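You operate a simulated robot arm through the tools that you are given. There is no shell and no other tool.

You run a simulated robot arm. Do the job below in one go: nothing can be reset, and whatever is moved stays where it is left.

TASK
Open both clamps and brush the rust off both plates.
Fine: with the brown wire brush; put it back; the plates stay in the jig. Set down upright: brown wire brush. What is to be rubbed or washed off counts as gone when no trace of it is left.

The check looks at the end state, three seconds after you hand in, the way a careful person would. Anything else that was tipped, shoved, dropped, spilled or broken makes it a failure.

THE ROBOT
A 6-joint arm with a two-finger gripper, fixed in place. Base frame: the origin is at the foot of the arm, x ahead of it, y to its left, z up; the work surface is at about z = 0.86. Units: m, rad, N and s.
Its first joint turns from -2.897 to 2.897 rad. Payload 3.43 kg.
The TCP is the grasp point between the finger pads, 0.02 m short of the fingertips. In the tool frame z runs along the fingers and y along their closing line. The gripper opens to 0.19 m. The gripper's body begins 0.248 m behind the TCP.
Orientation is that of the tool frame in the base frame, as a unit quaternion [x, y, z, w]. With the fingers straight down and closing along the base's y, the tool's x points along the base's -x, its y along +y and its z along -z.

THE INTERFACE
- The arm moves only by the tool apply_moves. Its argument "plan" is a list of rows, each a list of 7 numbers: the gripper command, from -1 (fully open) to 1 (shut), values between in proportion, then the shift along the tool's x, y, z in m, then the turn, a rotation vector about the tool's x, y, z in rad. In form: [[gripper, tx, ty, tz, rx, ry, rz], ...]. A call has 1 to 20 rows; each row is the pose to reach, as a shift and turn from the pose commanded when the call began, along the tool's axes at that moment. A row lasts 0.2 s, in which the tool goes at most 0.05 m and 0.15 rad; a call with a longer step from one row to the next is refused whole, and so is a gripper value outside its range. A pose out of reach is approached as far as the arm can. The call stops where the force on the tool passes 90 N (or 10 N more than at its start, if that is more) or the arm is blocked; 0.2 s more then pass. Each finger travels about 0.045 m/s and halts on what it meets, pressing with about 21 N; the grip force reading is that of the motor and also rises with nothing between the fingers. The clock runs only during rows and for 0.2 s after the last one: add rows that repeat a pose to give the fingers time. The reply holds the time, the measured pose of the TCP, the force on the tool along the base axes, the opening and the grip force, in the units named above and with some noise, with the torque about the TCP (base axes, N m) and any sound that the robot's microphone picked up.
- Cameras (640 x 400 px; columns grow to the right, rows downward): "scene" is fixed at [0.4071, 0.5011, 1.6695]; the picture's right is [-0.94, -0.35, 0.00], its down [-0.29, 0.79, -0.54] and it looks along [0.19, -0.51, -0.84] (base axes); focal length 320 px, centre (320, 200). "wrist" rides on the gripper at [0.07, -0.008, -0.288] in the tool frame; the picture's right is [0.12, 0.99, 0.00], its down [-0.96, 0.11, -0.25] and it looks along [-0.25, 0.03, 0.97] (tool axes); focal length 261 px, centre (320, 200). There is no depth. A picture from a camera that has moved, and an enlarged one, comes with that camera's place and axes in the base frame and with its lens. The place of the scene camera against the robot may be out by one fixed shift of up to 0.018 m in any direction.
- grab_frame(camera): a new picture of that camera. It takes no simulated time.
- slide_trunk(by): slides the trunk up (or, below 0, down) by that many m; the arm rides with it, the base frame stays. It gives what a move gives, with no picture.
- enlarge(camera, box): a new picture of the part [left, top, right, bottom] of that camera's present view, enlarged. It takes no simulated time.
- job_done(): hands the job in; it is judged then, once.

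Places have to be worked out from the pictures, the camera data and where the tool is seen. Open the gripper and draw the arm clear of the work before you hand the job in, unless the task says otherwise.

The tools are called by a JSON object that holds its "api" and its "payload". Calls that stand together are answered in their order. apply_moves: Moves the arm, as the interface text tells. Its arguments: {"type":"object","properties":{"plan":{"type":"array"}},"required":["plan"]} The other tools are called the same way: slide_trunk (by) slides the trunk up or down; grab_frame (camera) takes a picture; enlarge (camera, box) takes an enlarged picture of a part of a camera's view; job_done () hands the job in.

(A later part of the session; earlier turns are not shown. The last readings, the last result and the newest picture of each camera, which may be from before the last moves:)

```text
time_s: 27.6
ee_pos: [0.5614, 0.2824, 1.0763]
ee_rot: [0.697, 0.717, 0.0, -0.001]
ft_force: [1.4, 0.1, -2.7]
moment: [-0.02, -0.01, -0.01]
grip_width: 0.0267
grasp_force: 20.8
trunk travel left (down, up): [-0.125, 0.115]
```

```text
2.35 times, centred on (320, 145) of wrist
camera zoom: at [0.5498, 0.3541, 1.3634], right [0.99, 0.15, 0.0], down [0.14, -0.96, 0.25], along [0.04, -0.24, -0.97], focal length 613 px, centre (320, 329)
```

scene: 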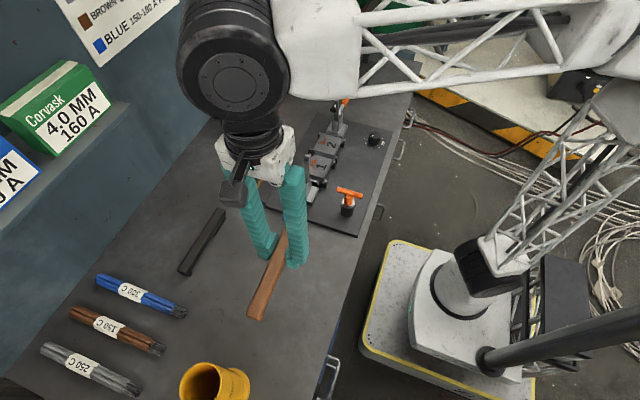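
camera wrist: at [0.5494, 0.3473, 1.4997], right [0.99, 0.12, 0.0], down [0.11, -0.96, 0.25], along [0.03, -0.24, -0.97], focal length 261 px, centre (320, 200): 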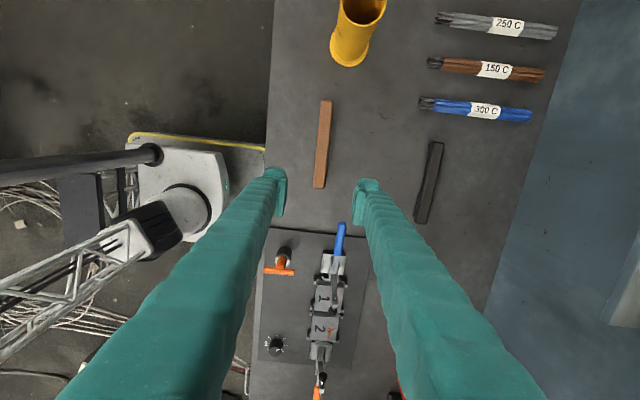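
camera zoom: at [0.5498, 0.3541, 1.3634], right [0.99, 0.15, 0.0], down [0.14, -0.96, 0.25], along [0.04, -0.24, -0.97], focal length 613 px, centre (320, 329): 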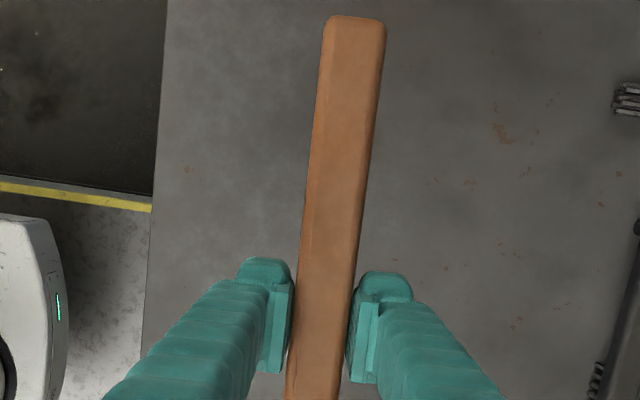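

The brush is held level and rigidly. Because the open clamp pads stick out over the plate ends, I will scrub with the brush's handle pointing to +x, which keeps the fingers clear of the pads. I raise to z ≈ 1.2, turn a further 90°, and move above plate 1.

{"api": "apply_moves", "payload": {"plan": [[1, 0, 0, -0.042, 0, 0, 0], [1, 0, 0, -0.084, 0, 0, 0], [1, 0, 0, -0.125, 0, 0, 0], [1, -0.0316, 0.0081, -0.125, 0, 0, 0.1453], [1, -0.0633, 0.0163, -0.125, 0, 0, 0.2905], [1, -0.0949, 0.0244, -0.125, 0, 0, 0.4358], [1, -0.1265, 0.0326, -0.125, 0, 0, 0.5811], [1, -0.1582, 0.0407, -0.125, 0, 0, 0.7264], [1, -0.1898, 0.0489, -0.125, 0, 0, 0.8716], [1, -0.2215, 0.057, -0.125, 0, 0, 1.0169], [1, -0.2531, 0.0652, -0.125, 0, 0, 1.1622], [1, -0.2847, 0.0733, -0.125, 0, 0, 1.3075], [1, -0.3164, 0.0815, -0.125, 0, 0, 1.4527], [1, -0.348, 0.0896, -0.125, 0, 0, 1.598], [1, -0.348, 0.0896, -0.125, 0, 0, 1.598]]}}

{"api": "grab_frame", "payload": {"camera": "scene"}}

{"api": "grab_frame", "payload": {"camera": "wrist"}}

```text
time_s: 31.0
ee_pos: [0.6524, -0.1487, 1.1971]
ee_rot: [0.999, 0.001, 0.01, -0.031]
ft_force: [-6.4, 4.4, 1.8]
moment: [-1.14, -1.41, -0.11]
grip_width: 0.0269
grasp_force: 21.0
out of reach, approached as far as the arm can: row 14, 15
trunk travel left (down, up): [-0.125, 0.115]
stopped in row 15: the arm was blocked; the commanded pose is now the measured one
```

```text
taken
```

scene: 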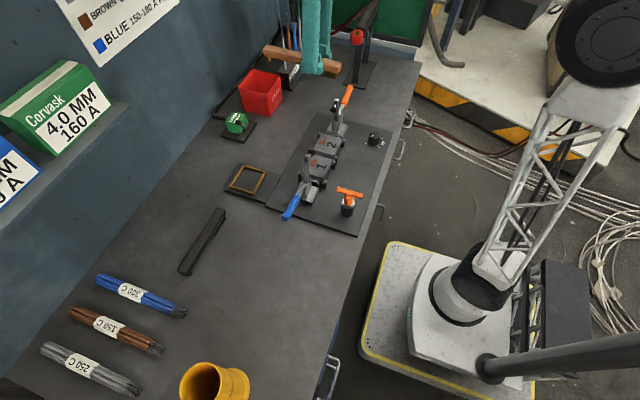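

```text
taken
camera wrist: at [0.7156, -0.1566, 1.4861], right [0.12, -0.99, -0.06], down [-0.97, -0.13, 0.22], along [-0.23, 0.03, -0.97], focal length 261 px, centre (320, 200)
```

wrist: 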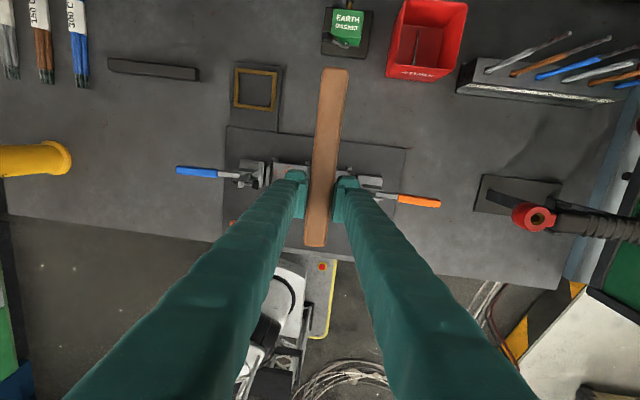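

The wrist ran into its turn limit, with a slight tilt, but nothing was touched. I will scrub with the handle pointing toward -x instead, angled up to ±45° to clear the pads. First I turn back a little and level the tool.

{"api": "apply_moves", "payload": {"plan": [[1, 0, 0, 0, -0.03, -0.01, -0.12], [1, 0, 0, 0, -0.055, -0.018, -0.25], [1, 0, 0, 0, -0.062, -0.02, -0.38], [1, 0, 0, 0, -0.062, -0.02, -0.38]]}}

{"api": "grab_frame", "payload": {"camera": "scene"}}

```text
time_s: 32.2
ee_pos: [0.6583, -0.1476, 1.1841]
ee_rot: [0.983, 0.186, -0.007, 0.002]
ft_force: [0.9, -1.0, -0.9]
moment: [0.29, 0.3, 0.03]
grip_width: 0.027
grasp_force: 20.5
trunk travel left (down, up): [-0.125, 0.115]
stopped in row 4: the arm was blocked; the commanded pose is now the measured one
```

```text
taken
```

scene: 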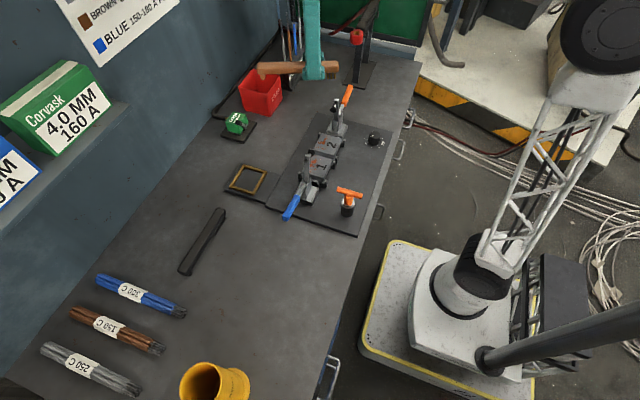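

The tool is nearly level again, at yaw ≈ 21° from +x, with little force. I keep turning back away from the limit in place.

{"api": "apply_moves", "payload": {"plan": [[1, 0, 0, -0.005, 0, 0.005, -0.1], [1, 0, 0, -0.01, 0, 0.012, -0.22], [1, 0, 0, -0.016, 0, 0.012, -0.35], [1, 0, 0, -0.016, 0, 0, -0.49], [1, 0, 0, -0.016, 0, 0, -0.63], [1, 0, 0, -0.016, 0, 0, -0.77], [1, 0, 0, -0.016, 0, 0, -0.91], [1, 0, 0, -0.016, 0, 0, -1.05], [1, 0, 0, -0.016, 0, 0, -1.19], [1, 0, 0, -0.016, 0, 0, -1.19]]}}

{"api": "grab_frame", "payload": {"camera": "scene"}}

```text
time_s: 34.4
ee_pos: [0.6582, -0.1438, 1.2013]
ee_rot: [0.707, 0.707, -0.006, -0.001]
ft_force: [0.4, 0.0, -2.0]
moment: [-0.07, 0.03, 0.02]
grip_width: 0.0269
grasp_force: 20.9
trunk travel left (down, up): [-0.125, 0.115]
```

```text
taken
```

scene: 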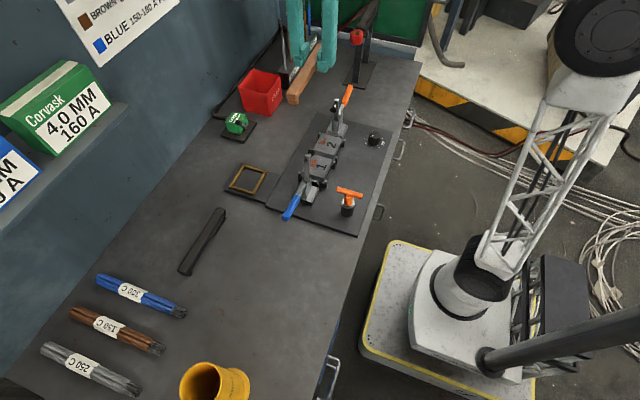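

The brush is level and pointing +y again. I trim the small tilt and move above plate 1 at the same height.

{"api": "apply_moves", "payload": {"plan": [[1, 0, 0, 0, -0.01, 0.007, 0], [1, 0.028, -0.019, 0, -0.01, 0.007, 0], [1, 0.056, -0.039, 0, -0.01, 0.007, 0], [1, 0.084, -0.058, 0, -0.01, 0.007, 0], [1, 0.084, -0.058, 0, -0.01, 0.007, 0]]}}

```text
time_s: 35.6
ee_pos: [0.5998, -0.0615, 1.2007]
ee_rot: [0.708, 0.707, 0.001, 0.0]
ft_force: [-0.3, 0.0, -1.4]
moment: [-0.05, -0.08, -0.03]
grip_width: 0.027
grasp_force: 20.6
trunk travel left (down, up): [-0.125, 0.115]
```

The tool is level over plate 1. I now turn the brush so its handle points toward (-x, -y) at 45°.

{"api": "apply_moves", "payload": {"plan": [[1, 0, 0, 0, 0, 0, -0.1386], [1, 0, 0, 0, 0, 0, -0.2772], [1, 0, 0, 0, 0, 0, -0.4158], [1, 0, 0, 0, 0, 0, -0.5544], [1, 0, 0, 0, 0, 0, -0.693], [1, 0, 0, 0, 0, 0, -0.8316], [1, 0, 0, 0, 0, 0, -0.9702], [1, 0, 0, 0, 0, 0, -1.1088], [1, 0, 0, 0, 0, 0, -1.2474], [1, 0, 0, 0, 0, 0, -1.386], [1, 0, 0, 0, 0, 0, -1.5246], [1, 0, 0, 0, 0, 0, -1.6632], [1, 0, 0, 0, 0, 0, -1.8018], [1, 0, 0, 0, 0, 0, -1.9404], [1, 0, 0, 0, 0, 0, -2.079], [1, 0, 0, 0, 0, 0, -2.2176], [1, 0, 0, 0, 0, 0, -2.356], [1, 0, 0, 0, 0, 0, -2.356]]}}

{"api": "grab_frame", "payload": {"camera": "scene"}}

{"api": "grab_frame", "payload": {"camera": "wrist"}}

```text
time_s: 39.4
ee_pos: [0.599, -0.0616, 1.2001]
ee_rot: [-0.382, 0.924, -0.001, 0.001]
ft_force: [0.2, 0.7, -1.0]
moment: [0.02, -0.04, 0.0]
grip_width: 0.0269
grasp_force: 21.0
trunk travel left (down, up): [-0.125, 0.115]
```

```text
taken
```

scene: 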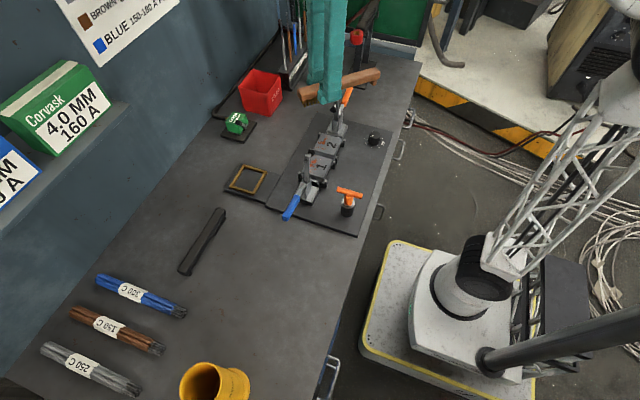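

```text
taken
camera wrist: at [0.5548, -0.1156, 1.4884], right [-0.79, 0.62, 0.0], down [0.6, 0.76, 0.25], along [0.15, 0.19, -0.97], focal length 261 px, centre (320, 200)
```

wrist: 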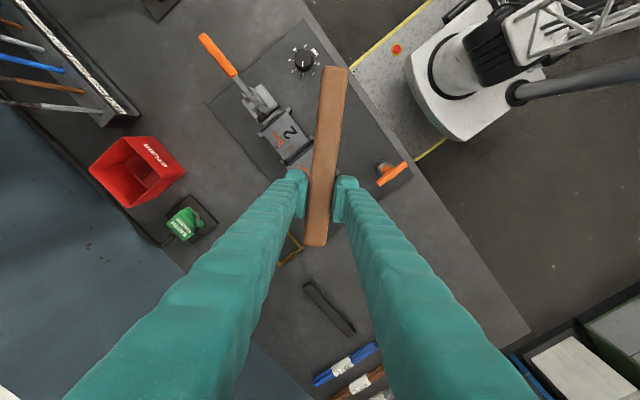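

{"api": "enlarge", "payload": {"camera": "scene", "box": [270, 50, 400, 180]}}

{"api": "enlarge", "payload": {"camera": "scene", "box": [290, 110, 360, 190]}}

```text
3.08 times, centred on (335, 115) of scene
camera zoom: at [0.4071, 0.5011, 1.6695], right [-0.94, -0.35, 0.0], down [-0.29, 0.79, -0.54], along [0.19, -0.51, -0.84], focal length 985 px, centre (274, 462)
```

zoom: 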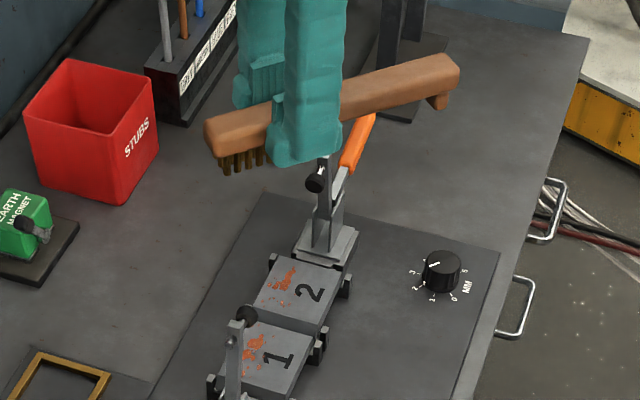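

```text
5.00 times, centred on (325, 150) of scene
camera zoom: at [0.4071, 0.5011, 1.6695], right [-0.94, -0.35, 0.0], down [-0.29, 0.79, -0.54], along [0.19, -0.51, -0.84], focal length 1601 px, centre (295, 450)
```

zoom: 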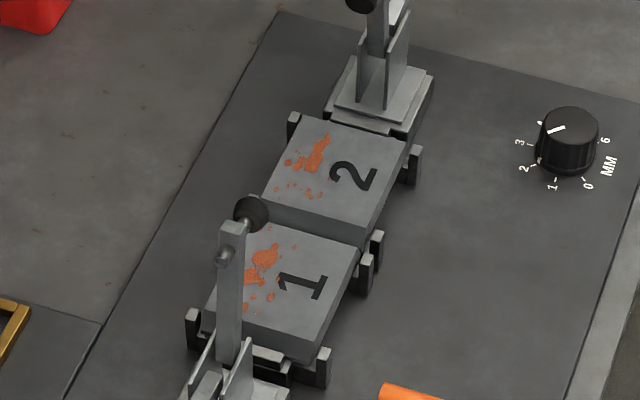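

The brush, with bristles at its tip and a foot at the handle end, is clearly visible and so is the rust, on the +x half of both plates. I turn 15° further so the handle points 60° off -x, shift over plate 1's rust, and descend to just above contact (TCP z ≈ 0.955).

{"api": "apply_moves", "payload": {"plan": [[1, -0.0045, -0.014, 0, 0, 0, -0.131], [1, -0.0089, -0.0279, 0, 0, 0, -0.262], [1, -0.0089, -0.0279, 0.045, 0, 0, -0.262], [1, -0.0089, -0.0279, 0.09, 0, 0, -0.262], [1, -0.0089, -0.0279, 0.135, 0, 0, -0.262], [1, -0.0089, -0.0279, 0.18, 0, 0, -0.262], [1, -0.0089, -0.0279, 0.22, 0, 0, -0.262], [1, -0.0089, -0.0279, 0.245, 0, 0, -0.262], [1, -0.0089, -0.0279, 0.245, 0, 0, -0.262]]}}

{"api": "enlarge", "payload": {"camera": "scene", "box": [270, 70, 390, 200]}}

{"api": "enlarge", "payload": {"camera": "wrist", "box": [220, 40, 440, 260]}}

```text
time_s: 41.4
ee_pos: [0.6263, -0.0756, 0.9551]
ee_rot: [-0.499, 0.867, 0.0, 0.002]
ft_force: [0.5, -0.3, -0.8]
moment: [0.02, -0.01, 0.04]
grip_width: 0.0268
grasp_force: 21.1
trunk travel left (down, up): [-0.125, 0.115]
```

```text
3.08 times, centred on (330, 135) of scene
camera zoom: at [0.4071, 0.5011, 1.6695], right [-0.94, -0.35, 0.0], down [-0.29, 0.79, -0.54], along [0.19, -0.51, -0.84], focal length 985 px, centre (289, 400)
```

zoom: 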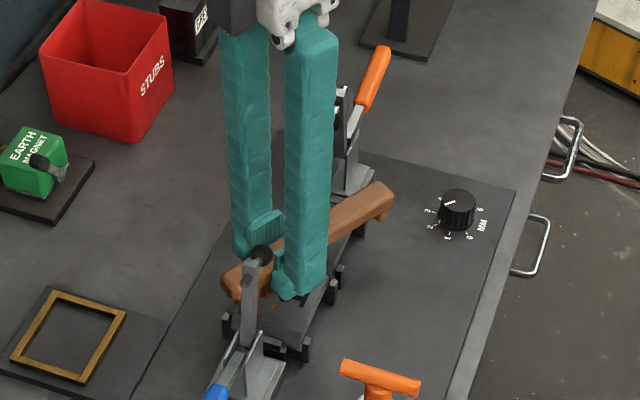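

```text
1.82 times, centred on (330, 150) of wrist
camera zoom: at [0.5965, -0.1392, 1.2433], right [-0.92, 0.4, 0.0], down [0.38, 0.89, 0.25], along [0.1, 0.23, -0.97], focal length 474 px, centre (302, 291)
```

zoom: 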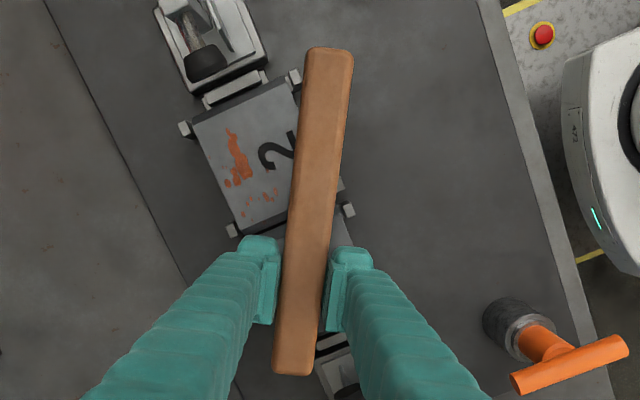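

Clearances look good. I now lower slowly toward contact with plate 1.

{"api": "apply_moves", "payload": {"plan": [[1, 0, 0, 0.004, 0, 0, 0], [1, 0, 0, 0.008, 0, 0, 0], [1, 0, 0, 0.012, 0, 0, 0], [1, 0, 0, 0.015, 0, 0, 0], [1, 0, 0, 0.015, 0, 0, 0]]}}

```text
time_s: 42.6
ee_pos: [0.6262, -0.0733, 0.9418]
ee_rot: [-0.498, 0.867, -0.001, 0.002]
ft_force: [0.8, 0.1, 19.8]
moment: [-0.19, 0.06, 0.0]
grip_width: 0.0271
grasp_force: 21.0
trunk travel left (down, up): [-0.125, 0.115]
```

Contact was found at TCP z ≈ 0.942, with about 20 N at a 2 mm press. I ease to roughly 10 N and make the first scrubbing strokes over plate 1's rust.

{"api": "apply_moves", "payload": {"plan": [[1, 0, 0.0, -0.0008, 0, 0, 0], [1, 0, 0.014, -0.0008, 0, 0, 0], [1, 0, -0.005, -0.0008, 0, 0, 0], [1, 0, -0.024, -0.0008, 0, 0, 0], [1, 0, -0.005, -0.0008, 0, 0, 0], [1, 0, 0.014, -0.0008, 0, 0, 0], [1, -0.008, 0.012, -0.0008, 0, 0, 0], [1, -0.008, -0.006, -0.0008, 0, 0, 0], [1, -0.008, -0.024, -0.0008, 0, 0, 0], [1, -0.008, -0.006, -0.0008, 0, 0, 0]]}}

{"api": "enlarge", "payload": {"camera": "scene", "box": [270, 90, 380, 200]}}

{"api": "enlarge", "payload": {"camera": "wrist", "box": [220, 40, 440, 260]}}

```text
time_s: 44.8
ee_pos: [0.6362, -0.068, 0.942]
ee_rot: [-0.499, 0.867, 0.001, 0.001]
ft_force: [0.6, 1.1, -0.8]
moment: [0.07, 0.05, -0.01]
grip_width: 0.0272
grasp_force: 21.0
trunk travel left (down, up): [-0.125, 0.115]
```

```text
3.64 times, centred on (325, 145) of scene
camera zoom: at [0.4071, 0.5011, 1.6695], right [-0.94, -0.35, 0.0], down [-0.29, 0.79, -0.54], along [0.19, -0.51, -0.84], focal length 1164 px, centre (302, 400)
```

zoom: 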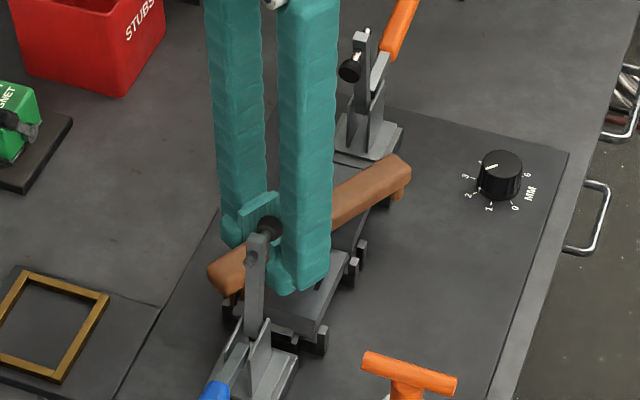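

```text
1.82 times, centred on (330, 150) of wrist
camera zoom: at [0.6068, -0.1326, 1.2288], right [-0.92, 0.4, 0.0], down [0.38, 0.89, 0.25], along [0.1, 0.23, -0.97], focal length 474 px, centre (302, 291)
```

zoom: 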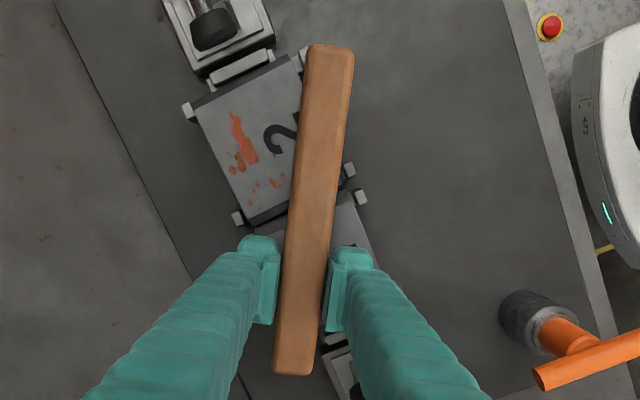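

The force reads near zero now, so the brush is only just skimming. I press slightly more (about 1.2 mm) and read the force before continuing.

{"api": "apply_moves", "payload": {"plan": [[1, 0, 0, 0.0006, 0, 0, 0], [1, 0, 0, 0.0012, 0, 0, 0], [1, 0, 0.01, 0.0012, 0, 0, 0], [1, 0, 0.0, 0.0012, 0, 0, 0]]}}

```text
time_s: 45.8
ee_pos: [0.6358, -0.0688, 0.9414]
ee_rot: [-0.499, 0.867, -0.001, 0.001]
ft_force: [-1.6, 2.0, 5.0]
moment: [0.09, 0.0, 0.0]
grip_width: 0.0269
grasp_force: 20.7
trunk travel left (down, up): [-0.125, 0.115]
```

Now there is about 6 N of contact. I press a touch more and run a full set of strokes over plate 1's rust area.

{"api": "apply_moves", "payload": {"plan": [[1, 0, 0.018, 0.0006, 0, 0, 0], [1, 0, 0.0, 0.0006, 0, 0, 0], [1, 0, -0.018, 0.0006, 0, 0, 0], [1, 0, 0.0, 0.0006, 0, 0, 0], [1, 0, 0.018, 0.0006, 0, 0, 0], [1, 0.008, 0.02, 0.0006, 0, 0, 0], [1, 0.008, 0.0, 0.0006, 0, 0, 0], [1, 0.008, -0.018, 0.0006, 0, 0, 0], [1, 0.008, 0.0, 0.0006, 0, 0, 0], [1, 0.008, 0.02, 0.0006, 0, 0, 0], [1, 0.016, 0.02, 0.0006, 0, 0, 0], [1, 0.016, 0.0, 0.0006, 0, 0, 0], [1, 0.016, -0.018, 0.0006, 0, 0, 0], [1, 0.016, 0.0, 0.0006, 0, 0, 0], [1, 0.016, 0.02, 0.0006, 0, 0, 0], [1, 0.024, 0.02, 0.0006, 0, 0, 0], [1, 0.024, 0.0, 0.0006, 0, 0, 0], [1, 0.024, -0.018, 0.0006, 0, 0, 0], [1, 0.024, 0.0, 0.0006, 0, 0, 0], [1, 0.024, 0.02, 0.0006, 0, 0, 0]]}}

{"api": "enlarge", "payload": {"camera": "scene", "box": [270, 90, 380, 200]}}

{"api": "enlarge", "payload": {"camera": "wrist", "box": [220, 40, 440, 260]}}

```text
time_s: 50.0
ee_pos: [0.6057, -0.0797, 0.9398]
ee_rot: [-0.499, 0.866, 0.001, 0.001]
ft_force: [0.2, 0.2, -2.4]
moment: [0.06, 0.07, 0.01]
grip_width: 0.0269
grasp_force: 20.8
trunk travel left (down, up): [-0.125, 0.115]
```

```text
3.64 times, centred on (325, 145) of scene
camera zoom: at [0.4071, 0.5011, 1.6695], right [-0.94, -0.35, 0.0], down [-0.29, 0.79, -0.54], along [0.19, -0.51, -0.84], focal length 1164 px, centre (302, 400)
```

zoom: 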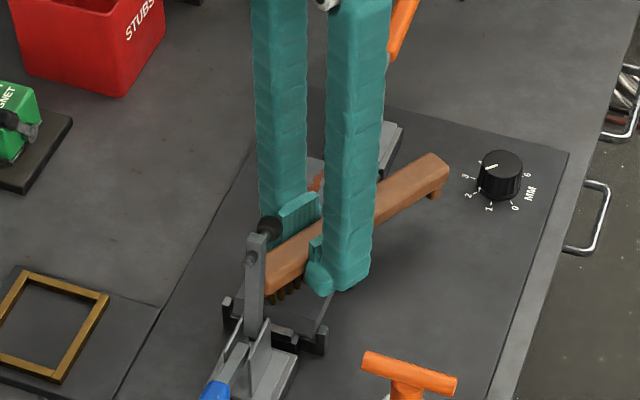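

```text
1.82 times, centred on (330, 150) of wrist
camera zoom: at [0.5773, -0.1435, 1.228], right [-0.92, 0.4, 0.0], down [0.38, 0.89, 0.25], along [0.1, 0.23, -0.97], focal length 474 px, centre (302, 291)
```

zoom: 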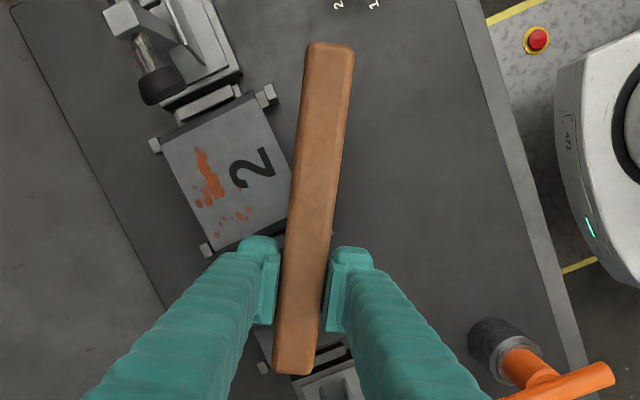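

The force is gone again at z 0.940, so the brush may have crept up in the grip. I zoom in to see the gap between bristles and plate.

{"api": "enlarge", "payload": {"camera": "scene", "box": [325, 135, 400, 185]}}

{"api": "enlarge", "payload": {"camera": "scene", "box": [310, 145, 370, 190]}}

{"api": "enlarge", "payload": {"camera": "wrist", "box": [280, 60, 380, 240]}}

```text
8.00 times, centred on (362, 160) of scene
camera zoom: at [0.4071, 0.5011, 1.6695], right [-0.94, -0.35, 0.0], down [-0.29, 0.79, -0.54], along [0.19, -0.51, -0.84], focal length 2561 px, centre (-20, 520)
```

zoom: 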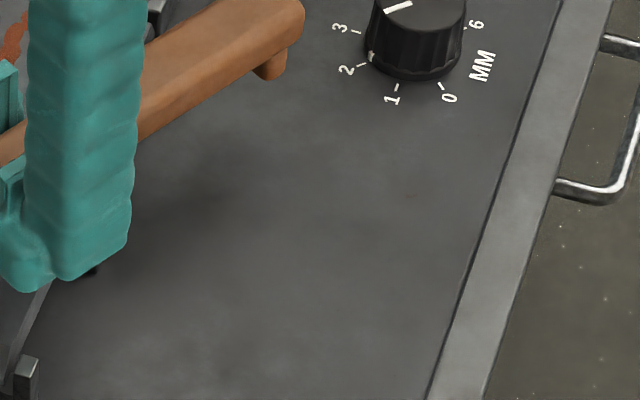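

```text
8.89 times, centred on (340, 168) of scene
camera zoom: at [0.4071, 0.5011, 1.6695], right [-0.94, -0.35, 0.0], down [-0.29, 0.79, -0.54], along [0.19, -0.51, -0.84], focal length 2846 px, centre (142, 489)
```

zoom: 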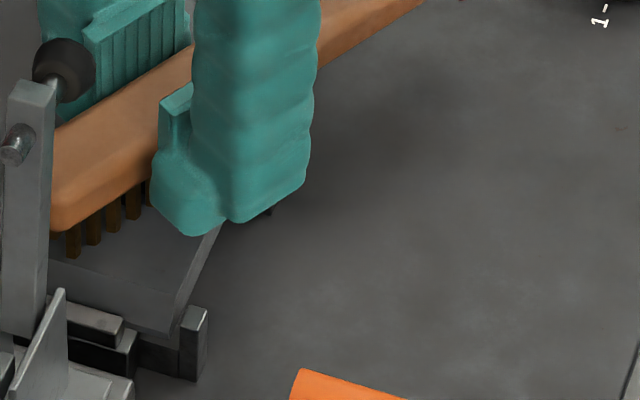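

```text
2.22 times, centred on (330, 150) of wrist
camera zoom: at [0.5773, -0.1435, 1.228], right [-0.92, 0.4, 0.0], down [0.38, 0.89, 0.25], along [0.1, 0.23, -0.97], focal length 579 px, centre (298, 311)
```

zoom: 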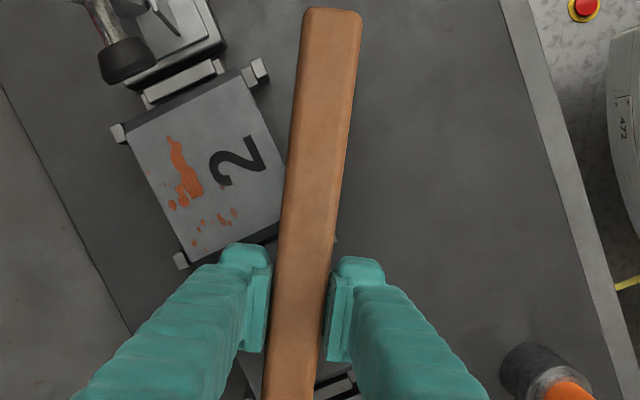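

The bristles are touching or very near the plate. I lift straight up to see what has been removed so far and to confirm the plates have not moved.

{"api": "apply_moves", "payload": {"plan": [[1, 0, 0, -0.02, 0, 0, 0], [1, 0, 0, -0.06, 0, 0, 0], [1, 0, 0, -0.1, 0, 0, 0], [1, 0, 0, -0.145, 0, 0, 0], [1, 0, 0, -0.19, 0, 0, 0], [1, 0, 0, -0.235, 0, 0, 0], [1, 0, 0, -0.26, 0, 0, 0]]}}

{"api": "enlarge", "payload": {"camera": "scene", "box": [290, 110, 360, 190]}}

{"api": "enlarge", "payload": {"camera": "scene", "box": [270, 30, 400, 160]}}

{"api": "grab_frame", "payload": {"camera": "wrist"}}

```text
time_s: 51.6
ee_pos: [0.6062, -0.0797, 1.2016]
ee_rot: [-0.5, 0.866, -0.001, 0.001]
ft_force: [0.6, -0.7, -1.1]
moment: [0.03, 0.01, -0.02]
grip_width: 0.0276
grasp_force: 21.3
trunk travel left (down, up): [-0.125, 0.115]
```

```text
5.00 times, centred on (325, 150) of scene
camera zoom: at [0.4071, 0.5011, 1.6695], right [-0.94, -0.35, 0.0], down [-0.29, 0.79, -0.54], along [0.19, -0.51, -0.84], focal length 1601 px, centre (295, 450)
```

zoom: 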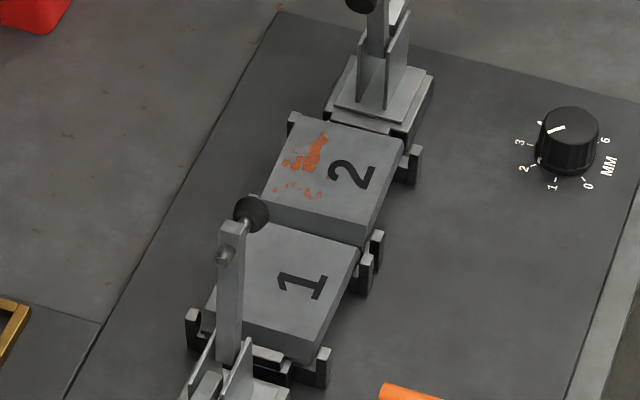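

```text
3.08 times, centred on (335, 95) of scene
camera zoom: at [0.4071, 0.5011, 1.6695], right [-0.94, -0.35, 0.0], down [-0.29, 0.79, -0.54], along [0.19, -0.51, -0.84], focal length 985 px, centre (274, 523)
```

zoom: 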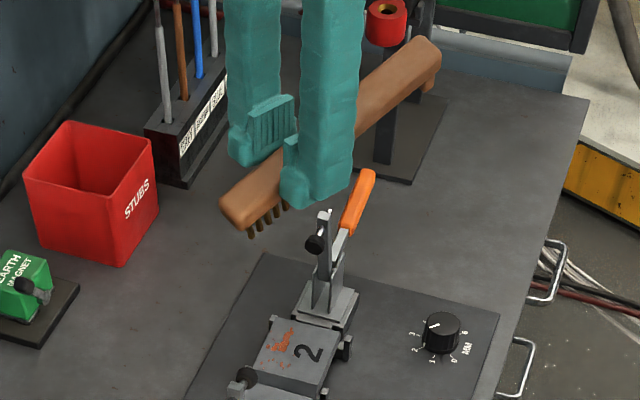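

```text
taken
camera wrist: at [0.5761, -0.1438, 1.4895], right [-0.92, 0.4, 0.0], down [0.38, 0.89, 0.25], along [0.1, 0.23, -0.97], focal length 261 px, centre (320, 200)
```

wrist: 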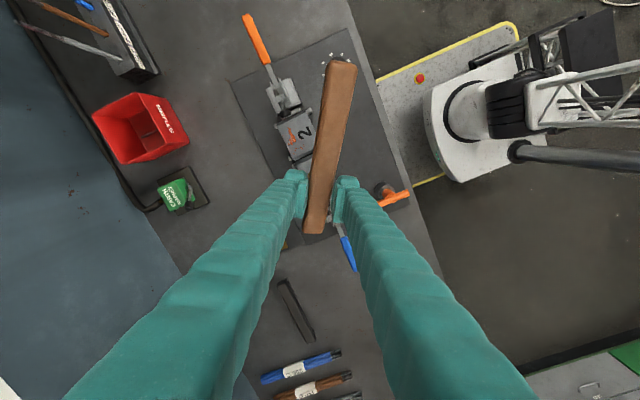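

Plate 1 looks clean in this view. The brush has pitched in the grip (handle end up about 20°), most likely because its tip touched the underside of the blue pad as I lifted; the clamp itself did not move. For plate 2 I will approach with the handle toward (+x, +y), well clear of the pads, so I start turning the brush at z 1.2.

{"api": "apply_moves", "payload": {"plan": [[1, -0.0005, -0.0058, 0, 0, 0, 0.1417], [1, -0.0009, -0.0116, 0, 0, 0, 0.2833], [1, -0.0014, -0.0174, 0, 0, 0, 0.425], [1, -0.0018, -0.0232, 0, 0, 0, 0.5667], [1, -0.0023, -0.029, 0, 0, 0, 0.7083], [1, -0.0028, -0.0348, 0, 0, 0, 0.85], [1, -0.0032, -0.0406, 0, 0, 0, 0.9917], [1, -0.0037, -0.0464, 0, 0, 0, 1.1333], [1, -0.0042, -0.0521, 0, 0, 0, 1.275], [1, -0.0046, -0.0579, 0, 0, 0, 1.4167], [1, -0.0051, -0.0637, 0, 0, 0, 1.5583], [1, -0.0055, -0.0695, 0, 0, 0, 1.7], [1, -0.006, -0.0753, 0, 0, 0, 1.8417], [1, -0.0065, -0.0811, 0, 0, 0, 1.9833], [1, -0.0069, -0.0869, 0, 0, 0, 2.125], [1, -0.0074, -0.0927, 0, 0, 0, 2.2667], [1, -0.0074, -0.0927, 0, 0, 0, 2.2667]]}}

{"api": "grab_frame", "payload": {"camera": "scene"}}

{"api": "grab_frame", "payload": {"camera": "wrist"}}

```text
time_s: 55.2
ee_pos: [0.6909, -0.1192, 1.201]
ee_rot: [0.574, 0.819, 0.001, 0.001]
ft_force: [-0.2, 0.0, -0.8]
moment: [-0.02, 0.0, 0.0]
grip_width: 0.0274
grasp_force: 20.7
trunk travel left (down, up): [-0.125, 0.115]
```

```text
taken
```

scene: 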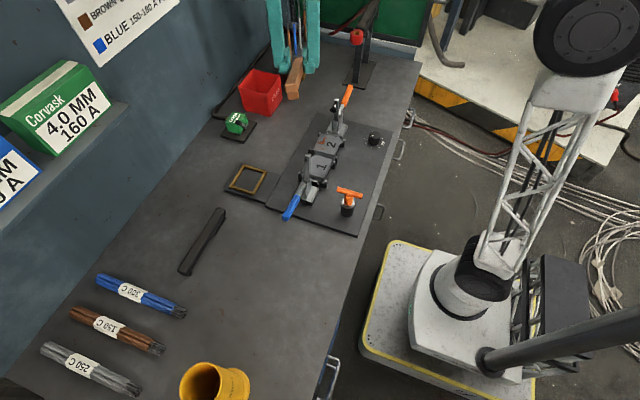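

```text
taken
camera wrist: at [0.6565, -0.0551, 1.4877], right [0.89, 0.45, 0.0], down [0.44, -0.87, 0.25], along [0.11, -0.22, -0.97], focal length 261 px, centre (320, 200)
```

wrist: 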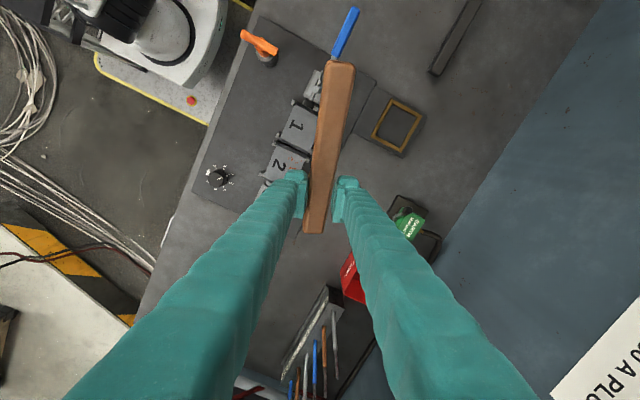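

{"api": "enlarge", "payload": {"camera": "wrist", "box": [250, 60, 350, 200]}}

{"api": "enlarge", "payload": {"camera": "scene", "box": [260, 40, 350, 120]}}

{"api": "enlarge", "payload": {"camera": "scene", "box": [295, 120, 355, 190]}}

```text
2.86 times, centred on (300, 130) of wrist
camera zoom: at [0.6565, -0.0551, 1.4877], right [0.89, 0.45, 0.0], down [0.44, -0.87, 0.25], along [0.11, -0.22, -0.97], focal length 745 px, centre (377, 400)
```

zoom: 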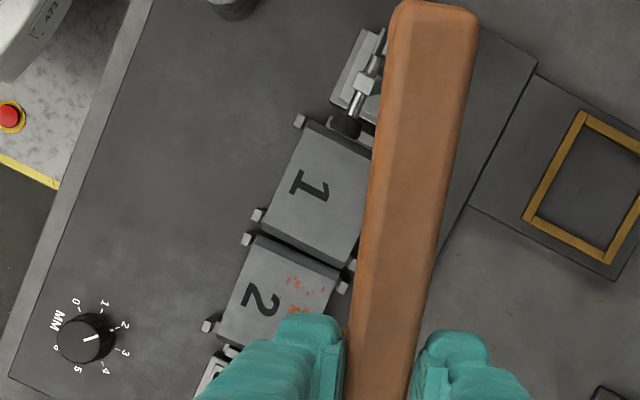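

```text
5.00 times, centred on (305, 80) of scene
camera zoom: at [0.4071, 0.5011, 1.6695], right [-0.94, -0.35, 0.0], down [-0.29, 0.79, -0.54], along [0.19, -0.51, -0.84], focal length 1601 px, centre (395, 800)
```

zoom: 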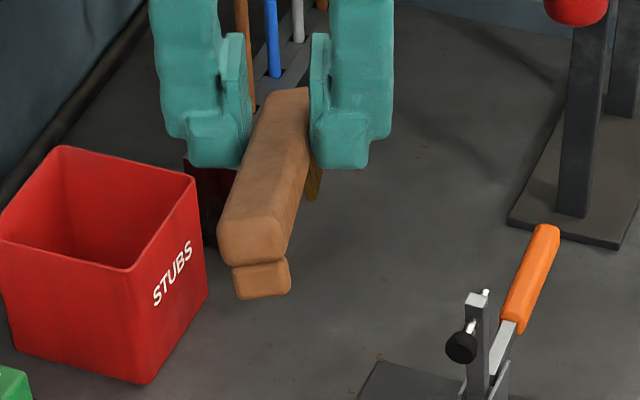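

```text
5.71 times, centred on (325, 155) of scene
camera zoom: at [0.4071, 0.5011, 1.6695], right [-0.94, -0.35, 0.0], down [-0.29, 0.79, -0.54], along [0.19, -0.51, -0.84], focal length 1829 px, centre (291, 457)
```

zoom: 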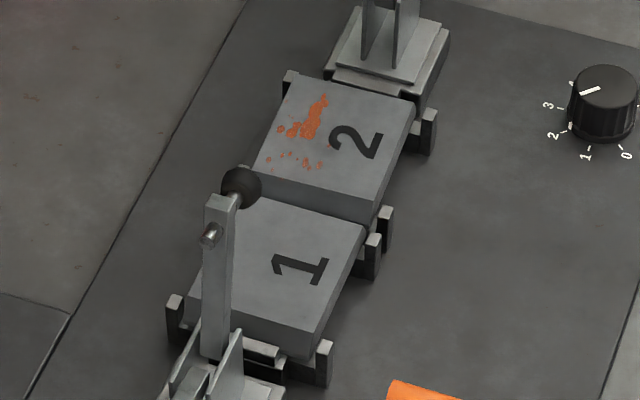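

Plate 1 shows no rust in both views, and only plate 2's remains. I finish the turn so the handle points to (+x, +y) at 45°, and position above plate 2.

{"api": "apply_moves", "payload": {"plan": [[1, 0.001, -0.0041, 0, 0, 0, 0.1418], [1, 0.0021, -0.0081, 0, 0, 0, 0.2835], [1, 0.0031, -0.0122, 0, 0, 0, 0.4253], [1, 0.0042, -0.0163, 0, 0, 0, 0.567], [1, 0.0052, -0.0203, 0, 0, 0, 0.7088], [1, 0.0062, -0.0244, 0, 0, 0, 0.8505], [1, 0.0073, -0.0284, 0, 0, 0, 0.9923], [1, 0.0083, -0.0325, 0, 0, 0, 1.134], [1, 0.0083, -0.0325, 0, 0, 0, 1.134]]}}

{"api": "enlarge", "payload": {"camera": "scene", "box": [240, 30, 380, 170]}}

{"api": "grab_frame", "payload": {"camera": "wrist"}}

```text
time_s: 57.2
ee_pos: [0.6566, -0.1229, 1.1999]
ee_rot: [0.924, 0.382, 0.001, 0.001]
ft_force: [0.5, 0.9, -1.5]
moment: [-0.03, 0.04, 0.03]
grip_width: 0.0277
grasp_force: 21.0
trunk travel left (down, up): [-0.125, 0.115]
```

```text
2.86 times, centred on (310, 100) of scene
camera zoom: at [0.4071, 0.5011, 1.6695], right [-0.94, -0.35, 0.0], down [-0.29, 0.79, -0.54], along [0.19, -0.51, -0.84], focal length 915 px, centre (349, 486)
```

zoom: 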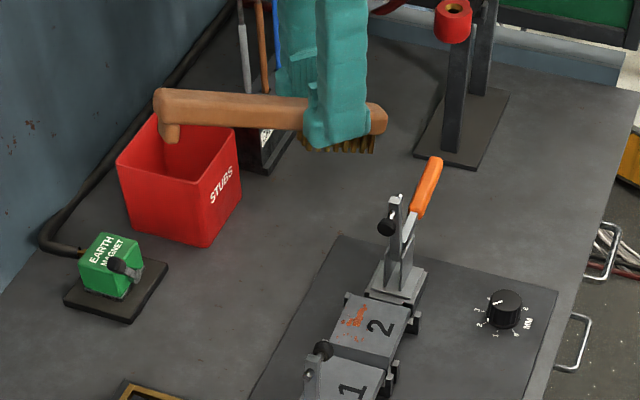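

```text
taken
camera wrist: at [0.6986, -0.0664, 1.4878], right [0.79, -0.62, 0.0], down [-0.6, -0.76, 0.25], along [-0.15, -0.19, -0.97], focal length 261 px, centre (320, 200)
```

wrist: 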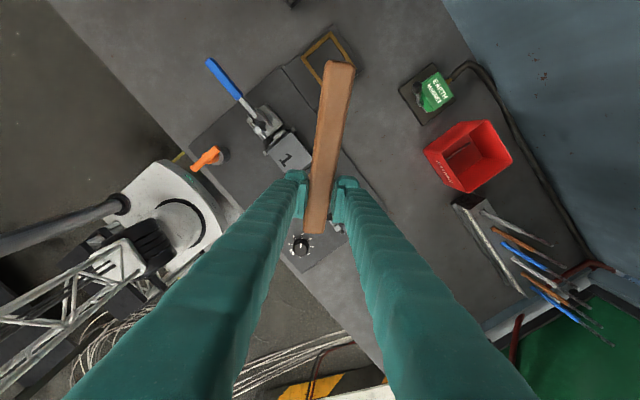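

Pose reached with good clearance from the orange pad. I descend toward plate 2 and stop just above the expected first touch of the tilted bristles (≈ 0.95).

{"api": "apply_moves", "payload": {"plan": [[1, 0, 0, 0.045, 0, 0, 0], [1, 0, 0, 0.09, 0, 0, 0], [1, 0, 0, 0.135, 0, 0, 0], [1, 0, 0, 0.18, 0, 0, 0], [1, 0, 0, 0.215, 0, 0, 0], [1, 0, 0, 0.235, 0, 0, 0], [1, 0, 0, 0.235, 0, 0, 0]]}}

{"api": "enlarge", "payload": {"camera": "scene", "box": [270, 90, 380, 190]}}

{"api": "enlarge", "payload": {"camera": "wrist", "box": [220, 40, 440, 260]}}

```text
time_s: 58.8
ee_pos: [0.6576, -0.1217, 0.9652]
ee_rot: [0.924, 0.383, 0.001, 0.001]
ft_force: [1.5, 4.7, 11.5]
moment: [-0.22, 0.28, -0.1]
grip_width: 0.0274
grasp_force: 21.1
trunk travel left (down, up): [-0.125, 0.115]
```

```text
4.00 times, centred on (325, 140) of scene
camera zoom: at [0.4071, 0.5011, 1.6695], right [-0.94, -0.35, 0.0], down [-0.29, 0.79, -0.54], along [0.19, -0.51, -0.84], focal length 1280 px, centre (300, 440)
```

zoom: 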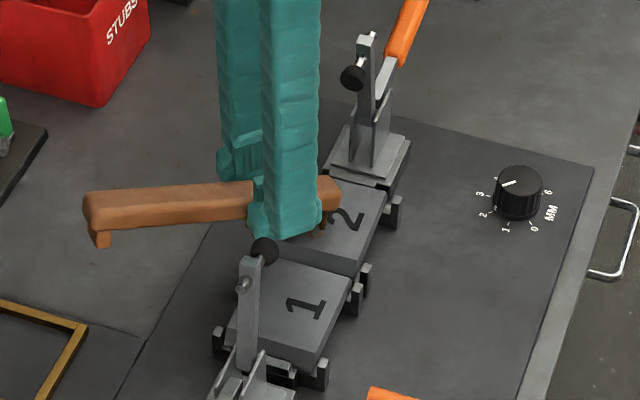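

```text
1.82 times, centred on (330, 150) of wrist
camera zoom: at [0.6997, -0.0651, 1.2536], right [0.79, -0.62, 0.0], down [-0.6, -0.76, 0.25], along [-0.15, -0.19, -0.97], focal length 474 px, centre (302, 291)
```

zoom: 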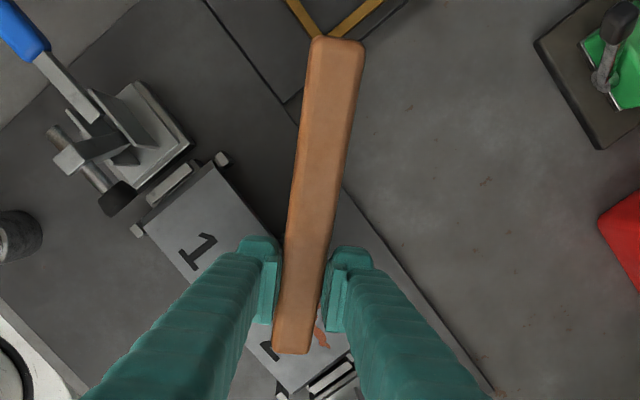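

The bristle tips already touch (13 N, with the moment showing the contact about 27 mm ahead of the TCP). I press down slowly so that the contact rotates the brush level in the grip.

{"api": "apply_moves", "payload": {"plan": [[1, 0, 0, 0.002, 0, 0, 0], [1, 0, 0, 0.004, 0, 0, 0], [1, 0, 0, 0.006, 0, 0, 0], [1, 0, 0, 0.008, 0, 0, 0], [1, 0, 0, 0.01, 0, 0, 0]]}}

{"api": "enlarge", "payload": {"camera": "scene", "box": [270, 90, 380, 190]}}

```text
time_s: 60.0
ee_pos: [0.6569, -0.1239, 0.9549]
ee_rot: [0.924, 0.383, 0.001, 0.0]
ft_force: [3.4, 3.6, 12.0]
moment: [-0.3, 0.31, -0.04]
grip_width: 0.0269
grasp_force: 20.7
trunk travel left (down, up): [-0.125, 0.115]
```

```text
4.00 times, centred on (325, 140) of scene
camera zoom: at [0.4071, 0.5011, 1.6695], right [-0.94, -0.35, 0.0], down [-0.29, 0.79, -0.54], along [0.19, -0.51, -0.84], focal length 1280 px, centre (300, 440)
```

zoom: 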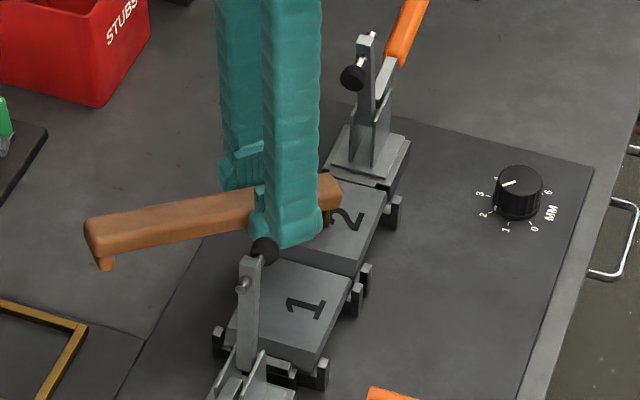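

It works: the handle end is coming down at a steady ~13 N. I continue.

{"api": "apply_moves", "payload": {"plan": [[1, 0, 0, 0.002, 0, 0, 0], [1, 0, 0, 0.004, 0, 0, 0], [1, 0, 0, 0.006, 0, 0, 0], [1, 0, 0, 0.008, 0, 0, 0], [1, 0, 0, 0.01, 0, 0, 0], [1, 0, 0, 0.012, 0, 0, 0]]}}

{"api": "enlarge", "payload": {"camera": "scene", "box": [270, 90, 380, 190]}}

{"api": "enlarge", "payload": {"camera": "wrist", "box": [220, 40, 440, 260]}}

```text
time_s: 61.4
ee_pos: [0.6581, -0.1241, 0.9436]
ee_rot: [0.924, 0.383, 0.0, 0.001]
ft_force: [3.0, 2.9, 9.8]
moment: [-0.37, 0.32, 0.02]
grip_width: 0.027
grasp_force: 21.3
trunk travel left (down, up): [-0.125, 0.115]
```

```text
4.00 times, centred on (325, 140) of scene
camera zoom: at [0.4071, 0.5011, 1.6695], right [-0.94, -0.35, 0.0], down [-0.29, 0.79, -0.54], along [0.19, -0.51, -0.84], focal length 1280 px, centre (300, 440)
```

zoom: 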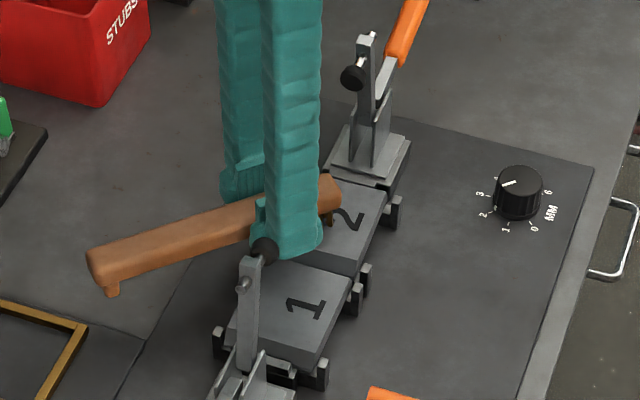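

```text
1.82 times, centred on (330, 150) of wrist
camera zoom: at [0.6992, -0.0658, 1.2307], right [0.79, -0.62, 0.0], down [-0.6, -0.76, 0.25], along [-0.15, -0.19, -0.97], focal length 474 px, centre (302, 291)
```

zoom: 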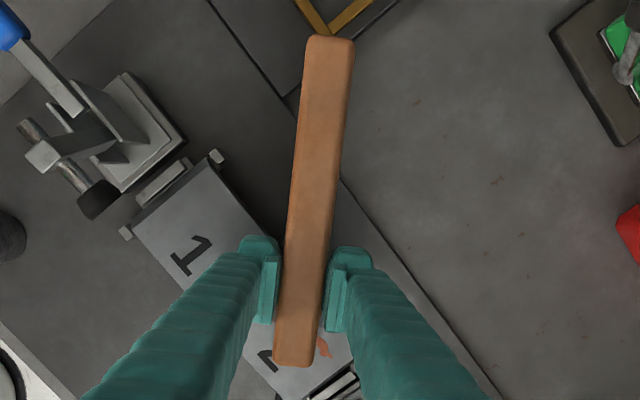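

Nearly level, but the contact is still at the front edge of the bristles. I press a few millimetres more, until the contact moment shifts back.

{"api": "apply_moves", "payload": {"plan": [[1, 0, 0, 0.0015, 0, 0, 0], [1, 0, 0, 0.003, 0, 0, 0], [1, 0, 0, 0.0045, 0, 0, 0]]}}

{"api": "enlarge", "payload": {"camera": "wrist", "box": [220, 40, 440, 260]}}

{"api": "enlarge", "payload": {"camera": "scene", "box": [280, 110, 370, 190]}}

```text
time_s: 62.2
ee_pos: [0.6565, -0.1234, 0.9388]
ee_rot: [0.924, 0.383, 0.002, 0.001]
ft_force: [4.1, 1.5, 19.2]
moment: [-0.02, -0.03, 0.01]
grip_width: 0.0271
grasp_force: 21.3
trunk travel left (down, up): [-0.125, 0.115]
```

```text
1.82 times, centred on (330, 150) of wrist
camera zoom: at [0.6988, -0.066, 1.2265], right [0.79, -0.62, 0.0], down [-0.6, -0.76, 0.25], along [-0.15, -0.19, -0.97], focal length 474 px, centre (302, 291)
```

zoom: 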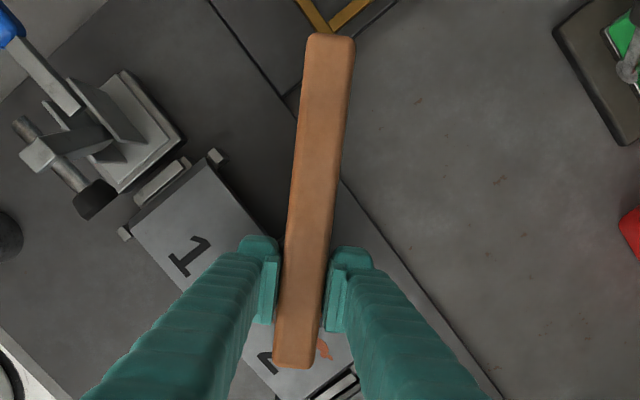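

```text
5.00 times, centred on (325, 150) of scene
camera zoom: at [0.4071, 0.5011, 1.6695], right [-0.94, -0.35, 0.0], down [-0.29, 0.79, -0.54], along [0.19, -0.51, -0.84], focal length 1601 px, centre (295, 450)
```

zoom: 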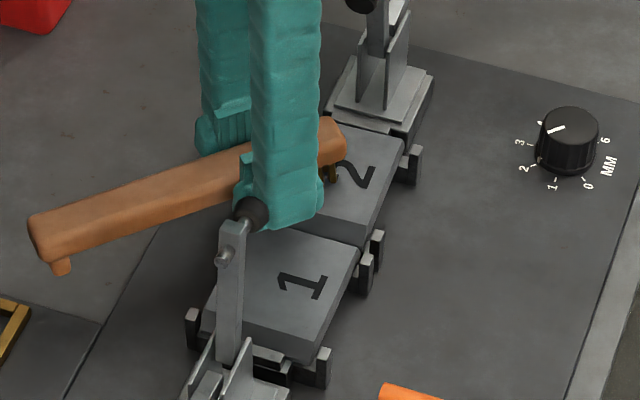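

The contact is now flush (moment ≈ 0, about 20 N), so the brush is level again. I ease the pressure a little and scrub across plate 2's rust.

{"api": "apply_moves", "payload": {"plan": [[1, -0.012, 0.0, -0.0006, 0, 0, 0], [1, -0.012, 0.016, -0.0006, 0, 0, 0], [1, -0.012, 0.03, -0.0006, 0, 0, 0], [1, -0.012, 0.012, -0.0006, 0, 0, 0], [1, -0.012, -0.006, -0.0006, 0, 0, 0], [1, -0.012, -0.024, -0.0006, 0, 0, 0], [1, -0.019, -0.024, -0.0004, 0, 0, 0], [1, -0.019, -0.006, -0.0004, 0, 0, 0], [1, -0.019, 0.012, -0.0004, 0, 0, 0], [1, -0.019, 0.03, -0.0004, 0, 0, 0], [1, -0.026, 0.03, -0.0002, 0, 0, 0], [1, -0.026, 0.012, -0.0002, 0, 0, 0], [1, -0.026, -0.006, -0.0002, 0, 0, 0], [1, -0.026, -0.024, -0.0002, 0, 0, 0]]}}

{"api": "enlarge", "payload": {"camera": "wrist", "box": [220, 40, 440, 260]}}

{"api": "enlarge", "payload": {"camera": "scene", "box": [280, 110, 370, 190]}}

```text
time_s: 65.2
ee_pos: [0.6216, -0.1249, 0.939]
ee_rot: [0.924, 0.383, 0.0, -0.001]
ft_force: [-0.8, 0.0, 1.7]
moment: [0.05, 0.08, 0.01]
grip_width: 0.027
grasp_force: 20.6
trunk travel left (down, up): [-0.125, 0.115]
```

```text
1.82 times, centred on (330, 150) of wrist
camera zoom: at [0.6644, -0.0676, 1.2265], right [0.79, -0.62, 0.0], down [-0.6, -0.76, 0.25], along [-0.15, -0.19, -0.97], focal length 474 px, centre (302, 291)
```

zoom: 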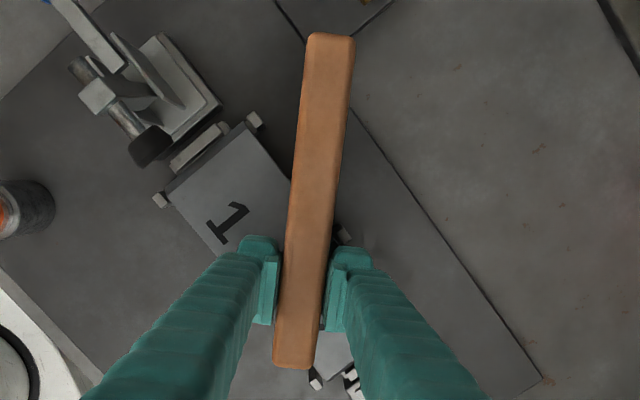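

```text
5.00 times, centred on (325, 150) of scene
camera zoom: at [0.4071, 0.5011, 1.6695], right [-0.94, -0.35, 0.0], down [-0.29, 0.79, -0.54], along [0.19, -0.51, -0.84], focal length 1601 px, centre (295, 450)
```

zoom: 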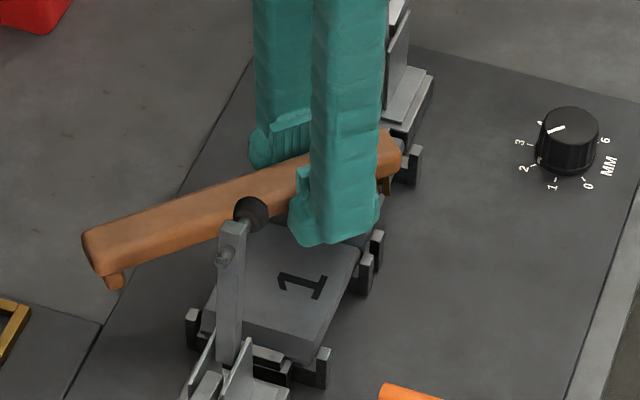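

Contact is now light. I make a second pass with slightly more pressure, ending at a spot where the tip is clear of the pads for lifting.

{"api": "apply_moves", "payload": {"plan": [[1, 0, 0, 0.0008, 0, 0, 0], [1, 0, 0.018, 0.0008, 0, 0, 0], [1, 0, 0.036, 0.0008, 0, 0, 0], [1, 0, 0.054, 0.0008, 0, 0, 0], [1, 0.007, 0.054, 0.001, 0, 0, 0], [1, 0.007, 0.036, 0.001, 0, 0, 0], [1, 0.007, 0.018, 0.001, 0, 0, 0], [1, 0.007, 0.0, 0.001, 0, 0, 0], [1, 0.014, 0.0, 0.0012, 0, 0, 0], [1, 0.014, 0.018, 0.0012, 0, 0, 0], [1, 0.014, 0.036, 0.0012, 0, 0, 0], [1, 0.014, 0.054, 0.0012, 0, 0, 0], [1, 0.021, 0.054, 0.0014, 0, 0, 0], [1, 0.021, 0.036, 0.0014, 0, 0, 0], [1, 0.021, 0.018, 0.0014, 0, 0, 0], [1, 0.021, 0.0, 0.0014, 0, 0, 0]]}}

{"api": "enlarge", "payload": {"camera": "scene", "box": [280, 110, 370, 190]}}

```text
time_s: 68.6
ee_pos: [0.6392, -0.1114, 0.941]
ee_rot: [0.924, 0.381, 0.004, 0.003]
ft_force: [28.3, -33.1, 49.6]
moment: [-0.88, -1.25, -0.64]
grip_width: 0.0363
grasp_force: 22.1
trunk travel left (down, up): [-0.125, 0.115]
```

```text
5.00 times, centred on (325, 150) of scene
camera zoom: at [0.4071, 0.5011, 1.6695], right [-0.94, -0.35, 0.0], down [-0.29, 0.79, -0.54], along [0.19, -0.51, -0.84], focal length 1601 px, centre (295, 450)
```

zoom: 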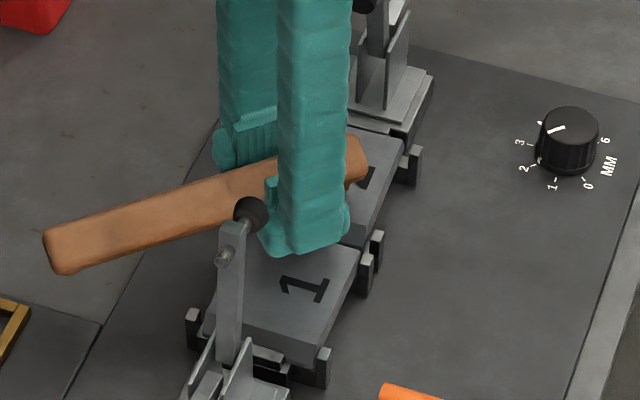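

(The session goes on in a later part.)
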